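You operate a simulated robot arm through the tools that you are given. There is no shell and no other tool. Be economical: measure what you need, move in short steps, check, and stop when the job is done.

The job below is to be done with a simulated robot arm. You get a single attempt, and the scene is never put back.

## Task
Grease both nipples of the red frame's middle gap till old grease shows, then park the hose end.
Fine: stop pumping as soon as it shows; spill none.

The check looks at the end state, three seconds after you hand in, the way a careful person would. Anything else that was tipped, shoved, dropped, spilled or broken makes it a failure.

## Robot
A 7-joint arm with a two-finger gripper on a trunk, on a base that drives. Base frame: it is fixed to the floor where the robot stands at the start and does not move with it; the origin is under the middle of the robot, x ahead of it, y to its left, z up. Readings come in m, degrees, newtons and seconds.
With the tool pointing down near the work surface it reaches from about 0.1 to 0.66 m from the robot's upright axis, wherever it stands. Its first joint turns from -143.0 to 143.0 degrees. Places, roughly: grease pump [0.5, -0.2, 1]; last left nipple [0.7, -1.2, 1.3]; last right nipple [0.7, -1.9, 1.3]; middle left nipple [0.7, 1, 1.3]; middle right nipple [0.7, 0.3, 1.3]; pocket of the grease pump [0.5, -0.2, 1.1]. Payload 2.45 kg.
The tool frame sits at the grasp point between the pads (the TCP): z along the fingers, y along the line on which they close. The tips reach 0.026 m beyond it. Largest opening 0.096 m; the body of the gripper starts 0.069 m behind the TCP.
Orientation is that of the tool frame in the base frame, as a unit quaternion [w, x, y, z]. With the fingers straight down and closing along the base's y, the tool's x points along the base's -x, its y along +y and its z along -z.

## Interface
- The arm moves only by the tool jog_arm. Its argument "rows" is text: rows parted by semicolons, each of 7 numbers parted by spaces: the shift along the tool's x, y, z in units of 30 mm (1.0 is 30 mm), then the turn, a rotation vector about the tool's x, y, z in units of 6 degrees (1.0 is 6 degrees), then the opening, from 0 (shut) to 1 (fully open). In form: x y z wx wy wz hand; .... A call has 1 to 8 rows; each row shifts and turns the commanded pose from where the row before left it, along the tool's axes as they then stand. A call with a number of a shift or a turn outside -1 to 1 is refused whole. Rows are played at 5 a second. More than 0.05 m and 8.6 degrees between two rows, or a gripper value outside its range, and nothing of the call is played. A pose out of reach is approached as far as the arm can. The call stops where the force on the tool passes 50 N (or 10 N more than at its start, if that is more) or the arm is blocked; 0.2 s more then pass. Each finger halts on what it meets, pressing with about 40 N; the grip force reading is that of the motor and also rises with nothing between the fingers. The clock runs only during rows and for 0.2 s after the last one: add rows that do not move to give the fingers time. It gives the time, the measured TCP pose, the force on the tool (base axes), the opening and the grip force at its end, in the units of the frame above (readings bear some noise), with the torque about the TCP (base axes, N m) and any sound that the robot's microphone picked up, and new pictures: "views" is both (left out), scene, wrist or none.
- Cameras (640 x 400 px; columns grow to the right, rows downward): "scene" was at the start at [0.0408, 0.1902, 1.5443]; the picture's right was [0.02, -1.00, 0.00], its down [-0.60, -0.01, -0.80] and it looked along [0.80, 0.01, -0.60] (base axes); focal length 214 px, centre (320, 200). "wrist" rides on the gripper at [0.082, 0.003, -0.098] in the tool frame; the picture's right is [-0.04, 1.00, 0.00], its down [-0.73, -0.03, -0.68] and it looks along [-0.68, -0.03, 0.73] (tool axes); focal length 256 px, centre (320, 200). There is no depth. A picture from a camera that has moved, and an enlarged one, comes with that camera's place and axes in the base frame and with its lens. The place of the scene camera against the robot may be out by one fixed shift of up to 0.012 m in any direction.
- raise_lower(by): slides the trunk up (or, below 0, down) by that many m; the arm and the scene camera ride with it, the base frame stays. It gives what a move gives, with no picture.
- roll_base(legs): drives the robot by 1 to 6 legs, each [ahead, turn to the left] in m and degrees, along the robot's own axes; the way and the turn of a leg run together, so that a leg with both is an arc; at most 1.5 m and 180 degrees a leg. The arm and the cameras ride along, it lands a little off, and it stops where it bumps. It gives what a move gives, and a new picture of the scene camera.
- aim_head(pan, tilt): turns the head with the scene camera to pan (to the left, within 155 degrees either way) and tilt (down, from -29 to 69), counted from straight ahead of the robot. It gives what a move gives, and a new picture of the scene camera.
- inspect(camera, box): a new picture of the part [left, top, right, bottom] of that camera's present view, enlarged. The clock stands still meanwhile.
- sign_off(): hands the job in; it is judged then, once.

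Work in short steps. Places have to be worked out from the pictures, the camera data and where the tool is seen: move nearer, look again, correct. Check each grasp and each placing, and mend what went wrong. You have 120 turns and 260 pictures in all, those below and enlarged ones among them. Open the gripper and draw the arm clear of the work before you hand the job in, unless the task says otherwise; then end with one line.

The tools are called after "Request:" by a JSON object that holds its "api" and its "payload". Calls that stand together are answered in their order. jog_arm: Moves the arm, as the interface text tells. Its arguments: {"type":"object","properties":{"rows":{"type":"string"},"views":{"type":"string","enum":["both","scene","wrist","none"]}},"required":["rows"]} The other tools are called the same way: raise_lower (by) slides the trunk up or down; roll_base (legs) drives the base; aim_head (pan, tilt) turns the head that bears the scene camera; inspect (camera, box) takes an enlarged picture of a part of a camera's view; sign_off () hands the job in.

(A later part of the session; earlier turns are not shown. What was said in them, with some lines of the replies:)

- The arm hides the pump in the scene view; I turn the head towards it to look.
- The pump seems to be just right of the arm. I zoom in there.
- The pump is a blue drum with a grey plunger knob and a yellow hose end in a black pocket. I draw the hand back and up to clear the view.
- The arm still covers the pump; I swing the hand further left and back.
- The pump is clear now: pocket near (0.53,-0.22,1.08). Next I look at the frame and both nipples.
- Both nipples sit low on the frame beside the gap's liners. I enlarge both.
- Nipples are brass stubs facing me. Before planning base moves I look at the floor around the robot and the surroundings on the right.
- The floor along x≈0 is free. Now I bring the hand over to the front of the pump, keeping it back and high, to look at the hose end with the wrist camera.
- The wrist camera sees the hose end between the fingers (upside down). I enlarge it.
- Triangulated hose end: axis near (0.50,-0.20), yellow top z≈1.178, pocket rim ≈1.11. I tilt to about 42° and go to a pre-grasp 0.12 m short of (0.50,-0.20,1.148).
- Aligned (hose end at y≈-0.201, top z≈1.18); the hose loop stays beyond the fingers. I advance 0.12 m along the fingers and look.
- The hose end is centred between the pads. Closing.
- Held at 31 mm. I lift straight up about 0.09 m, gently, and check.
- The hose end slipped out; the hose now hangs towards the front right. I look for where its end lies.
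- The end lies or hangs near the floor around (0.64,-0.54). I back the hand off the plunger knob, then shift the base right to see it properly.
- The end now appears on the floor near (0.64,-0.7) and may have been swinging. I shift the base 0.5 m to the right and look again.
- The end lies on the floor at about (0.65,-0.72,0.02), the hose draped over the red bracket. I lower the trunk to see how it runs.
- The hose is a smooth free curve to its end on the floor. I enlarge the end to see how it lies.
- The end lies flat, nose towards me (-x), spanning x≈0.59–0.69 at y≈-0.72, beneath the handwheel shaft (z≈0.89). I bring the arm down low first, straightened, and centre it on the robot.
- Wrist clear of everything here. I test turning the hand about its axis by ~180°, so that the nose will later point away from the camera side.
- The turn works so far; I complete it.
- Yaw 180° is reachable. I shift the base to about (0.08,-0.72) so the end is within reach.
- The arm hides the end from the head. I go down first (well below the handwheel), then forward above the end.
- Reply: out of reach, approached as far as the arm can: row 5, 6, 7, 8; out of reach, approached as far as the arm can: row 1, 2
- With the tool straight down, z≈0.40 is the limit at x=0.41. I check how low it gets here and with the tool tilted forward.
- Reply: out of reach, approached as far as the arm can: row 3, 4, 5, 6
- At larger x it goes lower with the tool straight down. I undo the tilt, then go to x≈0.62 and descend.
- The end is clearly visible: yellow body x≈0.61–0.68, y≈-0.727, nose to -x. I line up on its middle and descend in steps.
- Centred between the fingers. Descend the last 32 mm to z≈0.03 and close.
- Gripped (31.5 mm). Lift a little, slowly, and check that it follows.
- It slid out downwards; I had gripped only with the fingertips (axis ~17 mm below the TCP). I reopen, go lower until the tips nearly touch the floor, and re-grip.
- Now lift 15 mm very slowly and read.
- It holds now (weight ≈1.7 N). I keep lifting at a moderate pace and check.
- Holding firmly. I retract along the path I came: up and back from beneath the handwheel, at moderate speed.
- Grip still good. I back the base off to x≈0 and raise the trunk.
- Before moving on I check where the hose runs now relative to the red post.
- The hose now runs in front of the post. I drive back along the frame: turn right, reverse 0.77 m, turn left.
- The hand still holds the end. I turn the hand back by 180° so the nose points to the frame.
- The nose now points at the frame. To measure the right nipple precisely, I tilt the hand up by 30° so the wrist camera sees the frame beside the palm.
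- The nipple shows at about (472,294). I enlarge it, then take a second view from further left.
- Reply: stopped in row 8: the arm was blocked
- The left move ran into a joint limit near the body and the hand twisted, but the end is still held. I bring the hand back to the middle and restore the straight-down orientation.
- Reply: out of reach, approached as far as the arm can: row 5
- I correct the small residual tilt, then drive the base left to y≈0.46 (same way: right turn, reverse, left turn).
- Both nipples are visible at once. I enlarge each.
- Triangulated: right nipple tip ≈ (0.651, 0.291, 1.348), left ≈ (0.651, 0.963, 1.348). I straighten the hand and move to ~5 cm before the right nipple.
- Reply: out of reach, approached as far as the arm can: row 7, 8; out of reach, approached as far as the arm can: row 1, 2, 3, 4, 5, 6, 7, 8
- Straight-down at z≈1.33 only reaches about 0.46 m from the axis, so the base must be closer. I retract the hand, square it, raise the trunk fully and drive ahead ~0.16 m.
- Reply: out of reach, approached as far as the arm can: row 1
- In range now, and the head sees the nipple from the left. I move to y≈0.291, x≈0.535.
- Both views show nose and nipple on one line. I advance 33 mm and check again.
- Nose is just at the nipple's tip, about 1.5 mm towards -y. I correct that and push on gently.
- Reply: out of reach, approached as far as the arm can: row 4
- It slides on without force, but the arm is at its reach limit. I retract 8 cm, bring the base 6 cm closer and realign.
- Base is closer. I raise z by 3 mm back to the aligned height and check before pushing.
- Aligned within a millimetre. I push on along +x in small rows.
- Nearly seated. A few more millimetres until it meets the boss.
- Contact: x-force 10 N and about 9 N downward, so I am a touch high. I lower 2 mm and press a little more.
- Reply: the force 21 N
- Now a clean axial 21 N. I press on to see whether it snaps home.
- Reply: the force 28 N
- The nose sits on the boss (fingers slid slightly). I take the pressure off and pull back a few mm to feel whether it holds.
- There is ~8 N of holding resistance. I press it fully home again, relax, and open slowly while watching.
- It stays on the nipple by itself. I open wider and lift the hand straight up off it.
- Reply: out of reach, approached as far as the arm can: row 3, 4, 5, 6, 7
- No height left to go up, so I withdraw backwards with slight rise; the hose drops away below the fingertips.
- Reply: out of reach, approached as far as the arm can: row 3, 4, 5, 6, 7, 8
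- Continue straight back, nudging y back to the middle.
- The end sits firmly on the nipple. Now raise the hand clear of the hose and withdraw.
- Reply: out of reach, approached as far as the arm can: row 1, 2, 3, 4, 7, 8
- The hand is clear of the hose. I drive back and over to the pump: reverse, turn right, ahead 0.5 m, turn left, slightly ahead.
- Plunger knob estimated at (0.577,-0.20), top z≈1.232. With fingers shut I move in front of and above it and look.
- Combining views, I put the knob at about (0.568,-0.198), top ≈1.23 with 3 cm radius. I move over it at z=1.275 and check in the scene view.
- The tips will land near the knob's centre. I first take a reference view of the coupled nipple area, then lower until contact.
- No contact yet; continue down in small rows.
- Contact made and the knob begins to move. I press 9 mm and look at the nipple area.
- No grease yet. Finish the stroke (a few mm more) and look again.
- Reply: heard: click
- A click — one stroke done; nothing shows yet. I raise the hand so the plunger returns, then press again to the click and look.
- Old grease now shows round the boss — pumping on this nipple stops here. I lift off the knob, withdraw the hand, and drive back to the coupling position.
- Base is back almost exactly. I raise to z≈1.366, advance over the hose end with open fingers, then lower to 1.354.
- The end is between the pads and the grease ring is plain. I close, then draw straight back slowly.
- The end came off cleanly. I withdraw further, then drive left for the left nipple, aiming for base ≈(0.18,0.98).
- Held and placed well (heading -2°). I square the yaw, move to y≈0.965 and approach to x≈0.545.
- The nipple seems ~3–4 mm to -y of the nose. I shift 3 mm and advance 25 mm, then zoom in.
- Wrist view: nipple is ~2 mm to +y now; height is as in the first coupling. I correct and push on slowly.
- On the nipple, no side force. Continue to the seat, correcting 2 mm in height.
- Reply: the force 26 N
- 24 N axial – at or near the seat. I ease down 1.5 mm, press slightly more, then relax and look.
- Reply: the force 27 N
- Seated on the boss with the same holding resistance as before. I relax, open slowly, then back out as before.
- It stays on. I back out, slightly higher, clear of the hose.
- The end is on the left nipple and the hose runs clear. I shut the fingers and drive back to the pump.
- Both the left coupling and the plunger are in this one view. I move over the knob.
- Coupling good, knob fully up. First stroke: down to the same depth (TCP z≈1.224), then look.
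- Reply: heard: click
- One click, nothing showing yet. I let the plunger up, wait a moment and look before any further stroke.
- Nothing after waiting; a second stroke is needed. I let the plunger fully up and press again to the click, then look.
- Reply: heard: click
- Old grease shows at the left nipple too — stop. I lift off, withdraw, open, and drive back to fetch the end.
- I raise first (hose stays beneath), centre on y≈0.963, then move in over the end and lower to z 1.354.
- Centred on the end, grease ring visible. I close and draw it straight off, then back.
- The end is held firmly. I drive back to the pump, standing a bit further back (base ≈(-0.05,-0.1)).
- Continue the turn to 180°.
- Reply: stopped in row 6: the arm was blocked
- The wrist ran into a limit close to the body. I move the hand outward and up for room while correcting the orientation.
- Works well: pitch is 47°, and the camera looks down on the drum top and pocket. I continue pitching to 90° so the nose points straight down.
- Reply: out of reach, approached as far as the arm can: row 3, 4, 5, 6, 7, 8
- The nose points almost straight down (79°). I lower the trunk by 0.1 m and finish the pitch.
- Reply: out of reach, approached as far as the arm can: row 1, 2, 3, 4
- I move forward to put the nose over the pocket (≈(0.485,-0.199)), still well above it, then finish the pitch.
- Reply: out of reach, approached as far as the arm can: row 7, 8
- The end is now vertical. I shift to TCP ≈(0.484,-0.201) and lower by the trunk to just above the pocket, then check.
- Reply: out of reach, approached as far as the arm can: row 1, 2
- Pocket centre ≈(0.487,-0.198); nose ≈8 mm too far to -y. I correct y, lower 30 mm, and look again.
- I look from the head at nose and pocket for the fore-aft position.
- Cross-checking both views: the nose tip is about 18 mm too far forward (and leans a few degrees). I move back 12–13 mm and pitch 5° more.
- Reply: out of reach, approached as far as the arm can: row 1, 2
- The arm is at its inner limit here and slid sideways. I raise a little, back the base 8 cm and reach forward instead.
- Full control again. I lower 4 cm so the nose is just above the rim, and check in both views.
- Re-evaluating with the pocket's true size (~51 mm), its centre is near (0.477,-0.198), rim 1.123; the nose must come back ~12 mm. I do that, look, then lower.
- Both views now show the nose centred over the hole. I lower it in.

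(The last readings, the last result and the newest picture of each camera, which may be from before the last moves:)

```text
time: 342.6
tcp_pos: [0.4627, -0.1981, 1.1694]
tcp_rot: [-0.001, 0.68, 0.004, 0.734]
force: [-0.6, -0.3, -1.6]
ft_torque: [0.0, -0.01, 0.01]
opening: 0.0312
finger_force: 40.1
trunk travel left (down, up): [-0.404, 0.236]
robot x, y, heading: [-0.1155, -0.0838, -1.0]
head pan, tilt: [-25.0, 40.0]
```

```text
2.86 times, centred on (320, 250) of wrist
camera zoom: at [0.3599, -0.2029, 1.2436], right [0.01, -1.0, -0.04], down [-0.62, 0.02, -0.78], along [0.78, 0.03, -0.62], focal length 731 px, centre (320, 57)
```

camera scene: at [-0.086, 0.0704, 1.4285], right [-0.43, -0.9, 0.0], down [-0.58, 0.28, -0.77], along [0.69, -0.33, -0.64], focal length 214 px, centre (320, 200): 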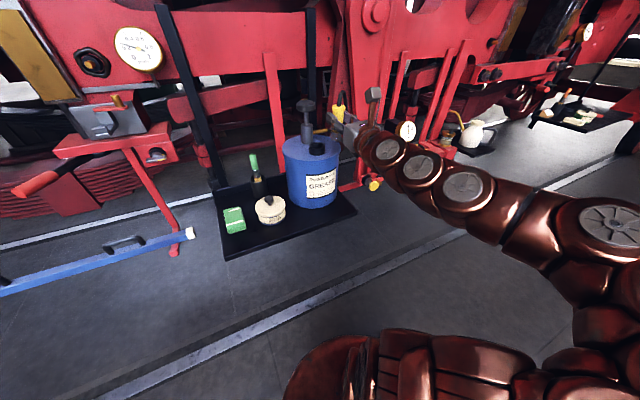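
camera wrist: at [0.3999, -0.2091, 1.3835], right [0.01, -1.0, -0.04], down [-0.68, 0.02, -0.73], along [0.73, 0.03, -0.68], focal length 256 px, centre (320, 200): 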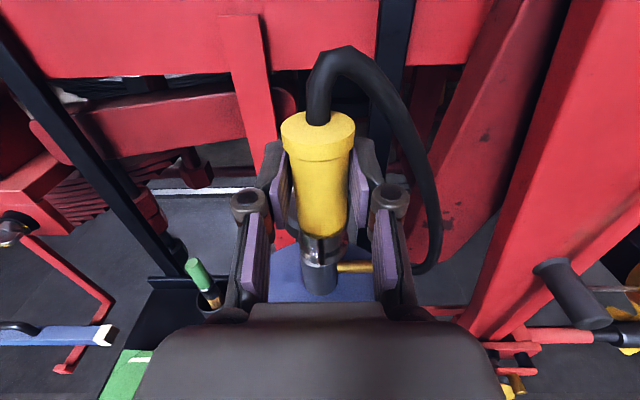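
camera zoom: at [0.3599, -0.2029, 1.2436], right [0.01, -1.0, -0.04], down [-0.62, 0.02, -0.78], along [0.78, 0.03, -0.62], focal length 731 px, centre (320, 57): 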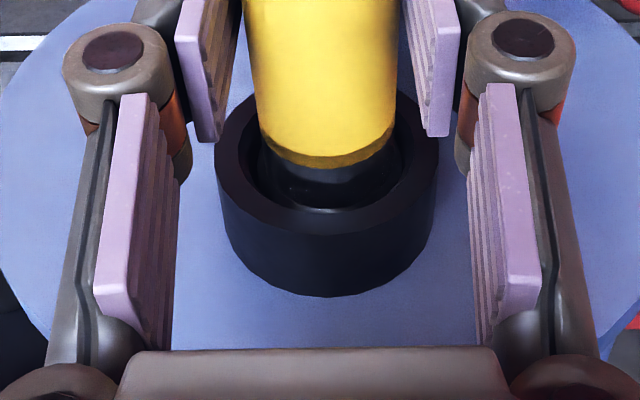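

The nose is in the pocket with no side force. I lower further, in small steps, until it bottoms.

Request:
{"api": "raise_lower", "payload": {"by": -0.012}}

Request:
{"api": "raise_lower", "payload": {"by": -0.006}}

Request:
{"api": "inspect", "payload": {"camera": "scene", "box": [295, 85, 345, 130]}}

```text
time: 343.2
tcp_pos: [0.463, -0.1983, 1.1588]
tcp_rot: [0.0, 0.678, 0.004, 0.735]
force: [6.6, 1.1, 26.7]
ft_torque: [-0.03, -0.24, -0.01]
opening: 0.0315
finger_force: 39.8
trunk travel left (down, up): [-0.392, 0.248]
robot x, y, heading: [-0.1178, -0.0835, -0.4]
head pan, tilt: [-25.0, 40.0]
```

```text
time: 343.8
tcp_pos: [0.4633, -0.1992, 1.1517]
tcp_rot: [-0.002, 0.68, 0.005, 0.733]
force: [1.5, -0.1, 23.7]
ft_torque: [-0.06, -0.04, -0.01]
opening: 0.0308
finger_force: 40.0
trunk travel left (down, up): [-0.386, 0.254]
robot x, y, heading: [-0.1196, -0.0802, -0.6]
head pan, tilt: [-25.0, 40.0]
```

```text
8.89 times, centred on (320, 108) of scene
camera zoom: at [-0.087, 0.0706, 1.3505], right [-0.43, -0.9, 0.0], down [-0.58, 0.28, -0.77], along [0.69, -0.33, -0.64], focal length 1906 px, centre (320, 1022)
```

zoom: 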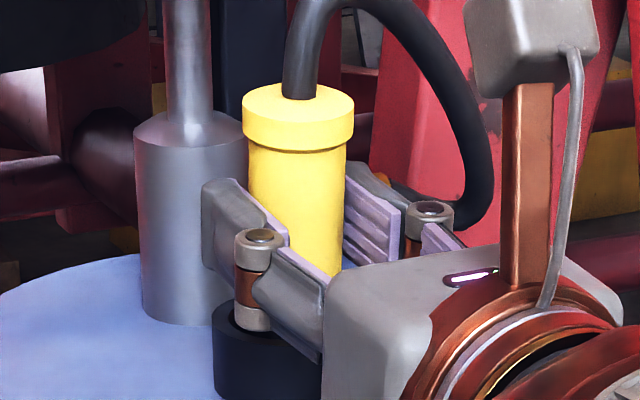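

It has bottomed in the pocket (≈25 N). I relieve slightly and open slowly.

Request:
{"api": "raise_lower", "payload": {"by": 0.003}}

Request:
{"api": "jog_arm", "payload": {"rows": "0 0 0 0 0 0 0.35;0 0 0 0 0 0 0.45;0 0 0 0 0 0 0.6;0 0 0 0 0 0 0.75;0 0 0 0 0 0 0.75", "views": "wrist"}}

Request:
{"api": "inspect", "payload": {"camera": "scene", "box": [290, 80, 350, 130]}}

```text
time: 344.3
tcp_pos: [0.4636, -0.1976, 1.1526]
tcp_rot: [-0.003, 0.681, 0.005, 0.733]
force: [0.0, -0.3, -1.7]
ft_torque: [-0.01, 0.02, -0.01]
opening: 0.0311
finger_force: 40.3
trunk travel left (down, up): [-0.389, 0.251]
robot x, y, heading: [-0.1166, -0.0815, -0.2]
head pan, tilt: [-25.0, 40.0]
```

```text
time: 345.5
tcp_pos: [0.4632, -0.1988, 1.1545]
tcp_rot: [-0.002, 0.679, 0.005, 0.734]
force: [-0.1, 0.5, 0.1]
ft_torque: [-0.02, 0.02, -0.02]
opening: 0.072
finger_force: 0.0
trunk travel left (down, up): [-0.389, 0.251]
robot x, y, heading: [-0.1185, -0.0801, -0.4]
head pan, tilt: [-25.0, 40.0]
camera wrist: at [0.3598, -0.2029, 1.2287], right [0.01, -1.0, -0.04], down [-0.62, 0.02, -0.78], along [0.78, 0.03, -0.62], focal length 256 px, centre (320, 200)
```

wrist: 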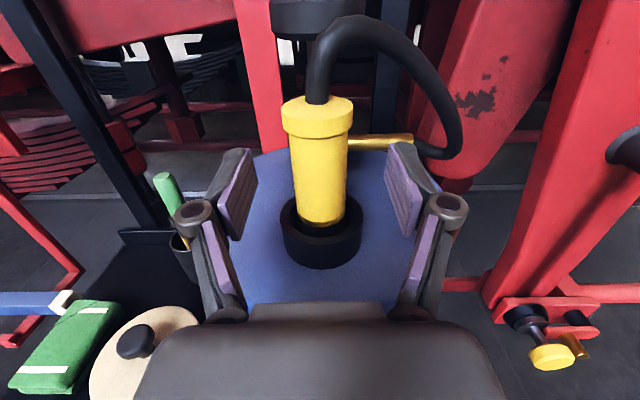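

```text
8.00 times, centred on (320, 105) of scene
camera zoom: at [-0.086, 0.0704, 1.3535], right [-0.43, -0.9, 0.0], down [-0.58, 0.28, -0.77], along [0.69, -0.33, -0.64], focal length 1716 px, centre (320, 960)
```

zoom: 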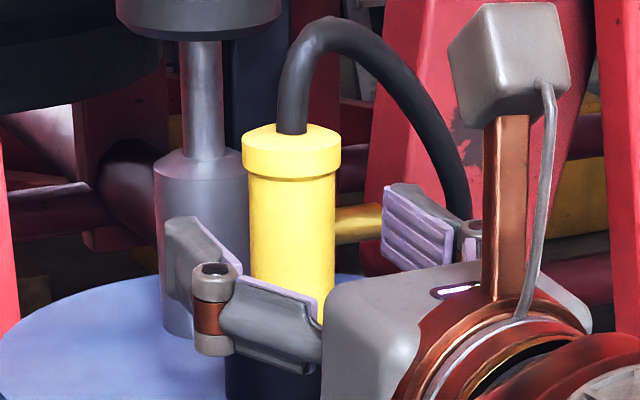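

The end stands in its pocket. I back the hand straight out by driving the base back 0.2 m, then check everything.

Request:
{"api": "roll_base", "payload": {"legs": [[-0.2, 0]]}}

Request:
{"api": "inspect", "payload": {"camera": "scene", "box": [240, 60, 400, 200]}}

Request:
{"api": "aim_head", "payload": {"pan": 15, "tilt": 15}}

```text
time: 347.1
tcp_pos: [0.2641, -0.1934, 1.1548]
tcp_rot: [-0.004, 0.68, 0.007, 0.733]
force: [-0.1, -0.4, -0.4]
ft_torque: [-0.03, -0.05, 0.0]
opening: 0.0716
finger_force: 0.0
trunk travel left (down, up): [-0.389, 0.251]
robot x, y, heading: [-0.3171, -0.0789, -0.2]
head pan, tilt: [-25.0, 40.0]
camera scene: at [-0.2872, 0.0718, 1.3535], right [-0.43, -0.9, 0.0], down [-0.58, 0.27, -0.77], along [0.69, -0.33, -0.64], focal length 214 px, centre (320, 200)
```

scene: 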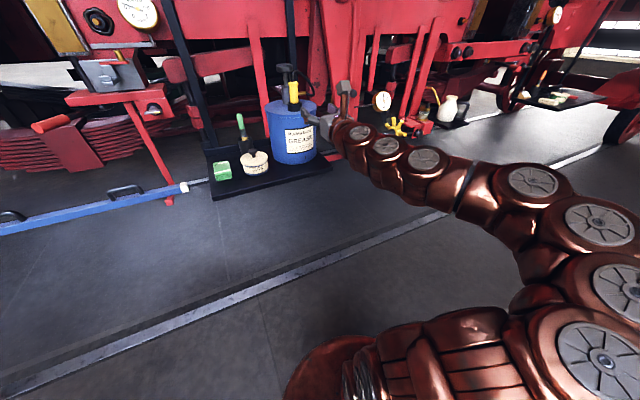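

```text
2.86 times, centred on (320, 130) of scene
camera zoom: at [-0.2872, 0.0718, 1.3535], right [-0.43, -0.9, 0.0], down [-0.58, 0.27, -0.77], along [0.69, -0.33, -0.64], focal length 613 px, centre (320, 400)
```

zoom: 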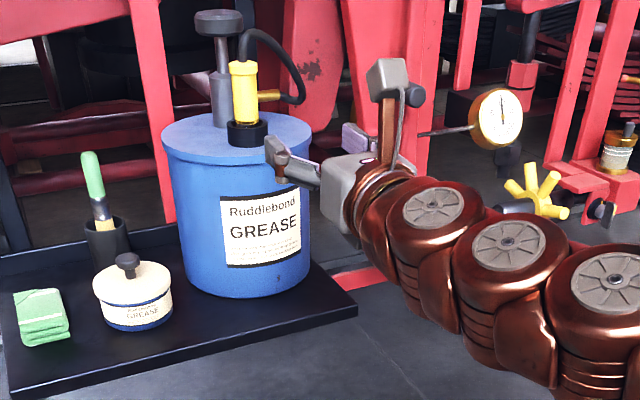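

```text
time: 348.2
tcp_pos: [0.2652, -0.1941, 1.1544]
tcp_rot: [-0.003, 0.68, 0.006, 0.734]
force: [0.7, 0.8, 0.1]
ft_torque: [-0.01, 0.01, -0.02]
opening: 0.0721
finger_force: 0.1
trunk travel left (down, up): [-0.389, 0.251]
robot x, y, heading: [-0.3181, -0.0778, -0.3]
head pan, tilt: [15.0, 15.0]
camera scene: at [-0.2738, 0.1318, 1.393], right [0.25, -0.97, 0.0], down [-0.25, -0.07, -0.97], along [0.93, 0.25, -0.26], focal length 214 px, centre (320, 200)
```

scene: 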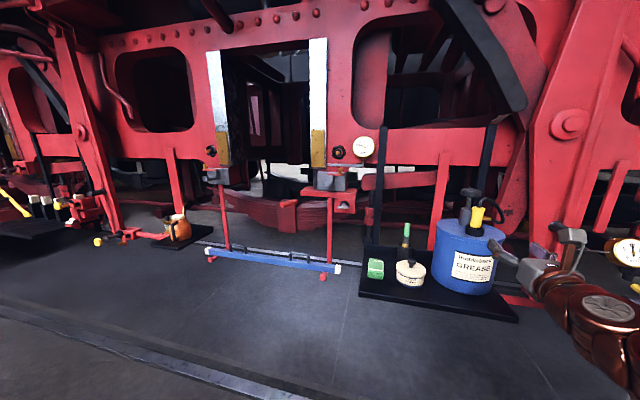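

Both nipples show their ring of old grease, the hose end stands in its pocket, nothing else has been moved, and the open hand is clear. I hand in.

Request:
{"api": "sign_off", "payload": {}}

```text
The job is handed in.
```

Both nipples of the middle gap were pumped until old grease showed, and the hose end is back in the pump's pocket with no spill visible. I dropped the hose end on the floor at the first grasp and picked it up again. The right nipple's grease was first seen after two presses, though only one click was heard; the left took two clicks.
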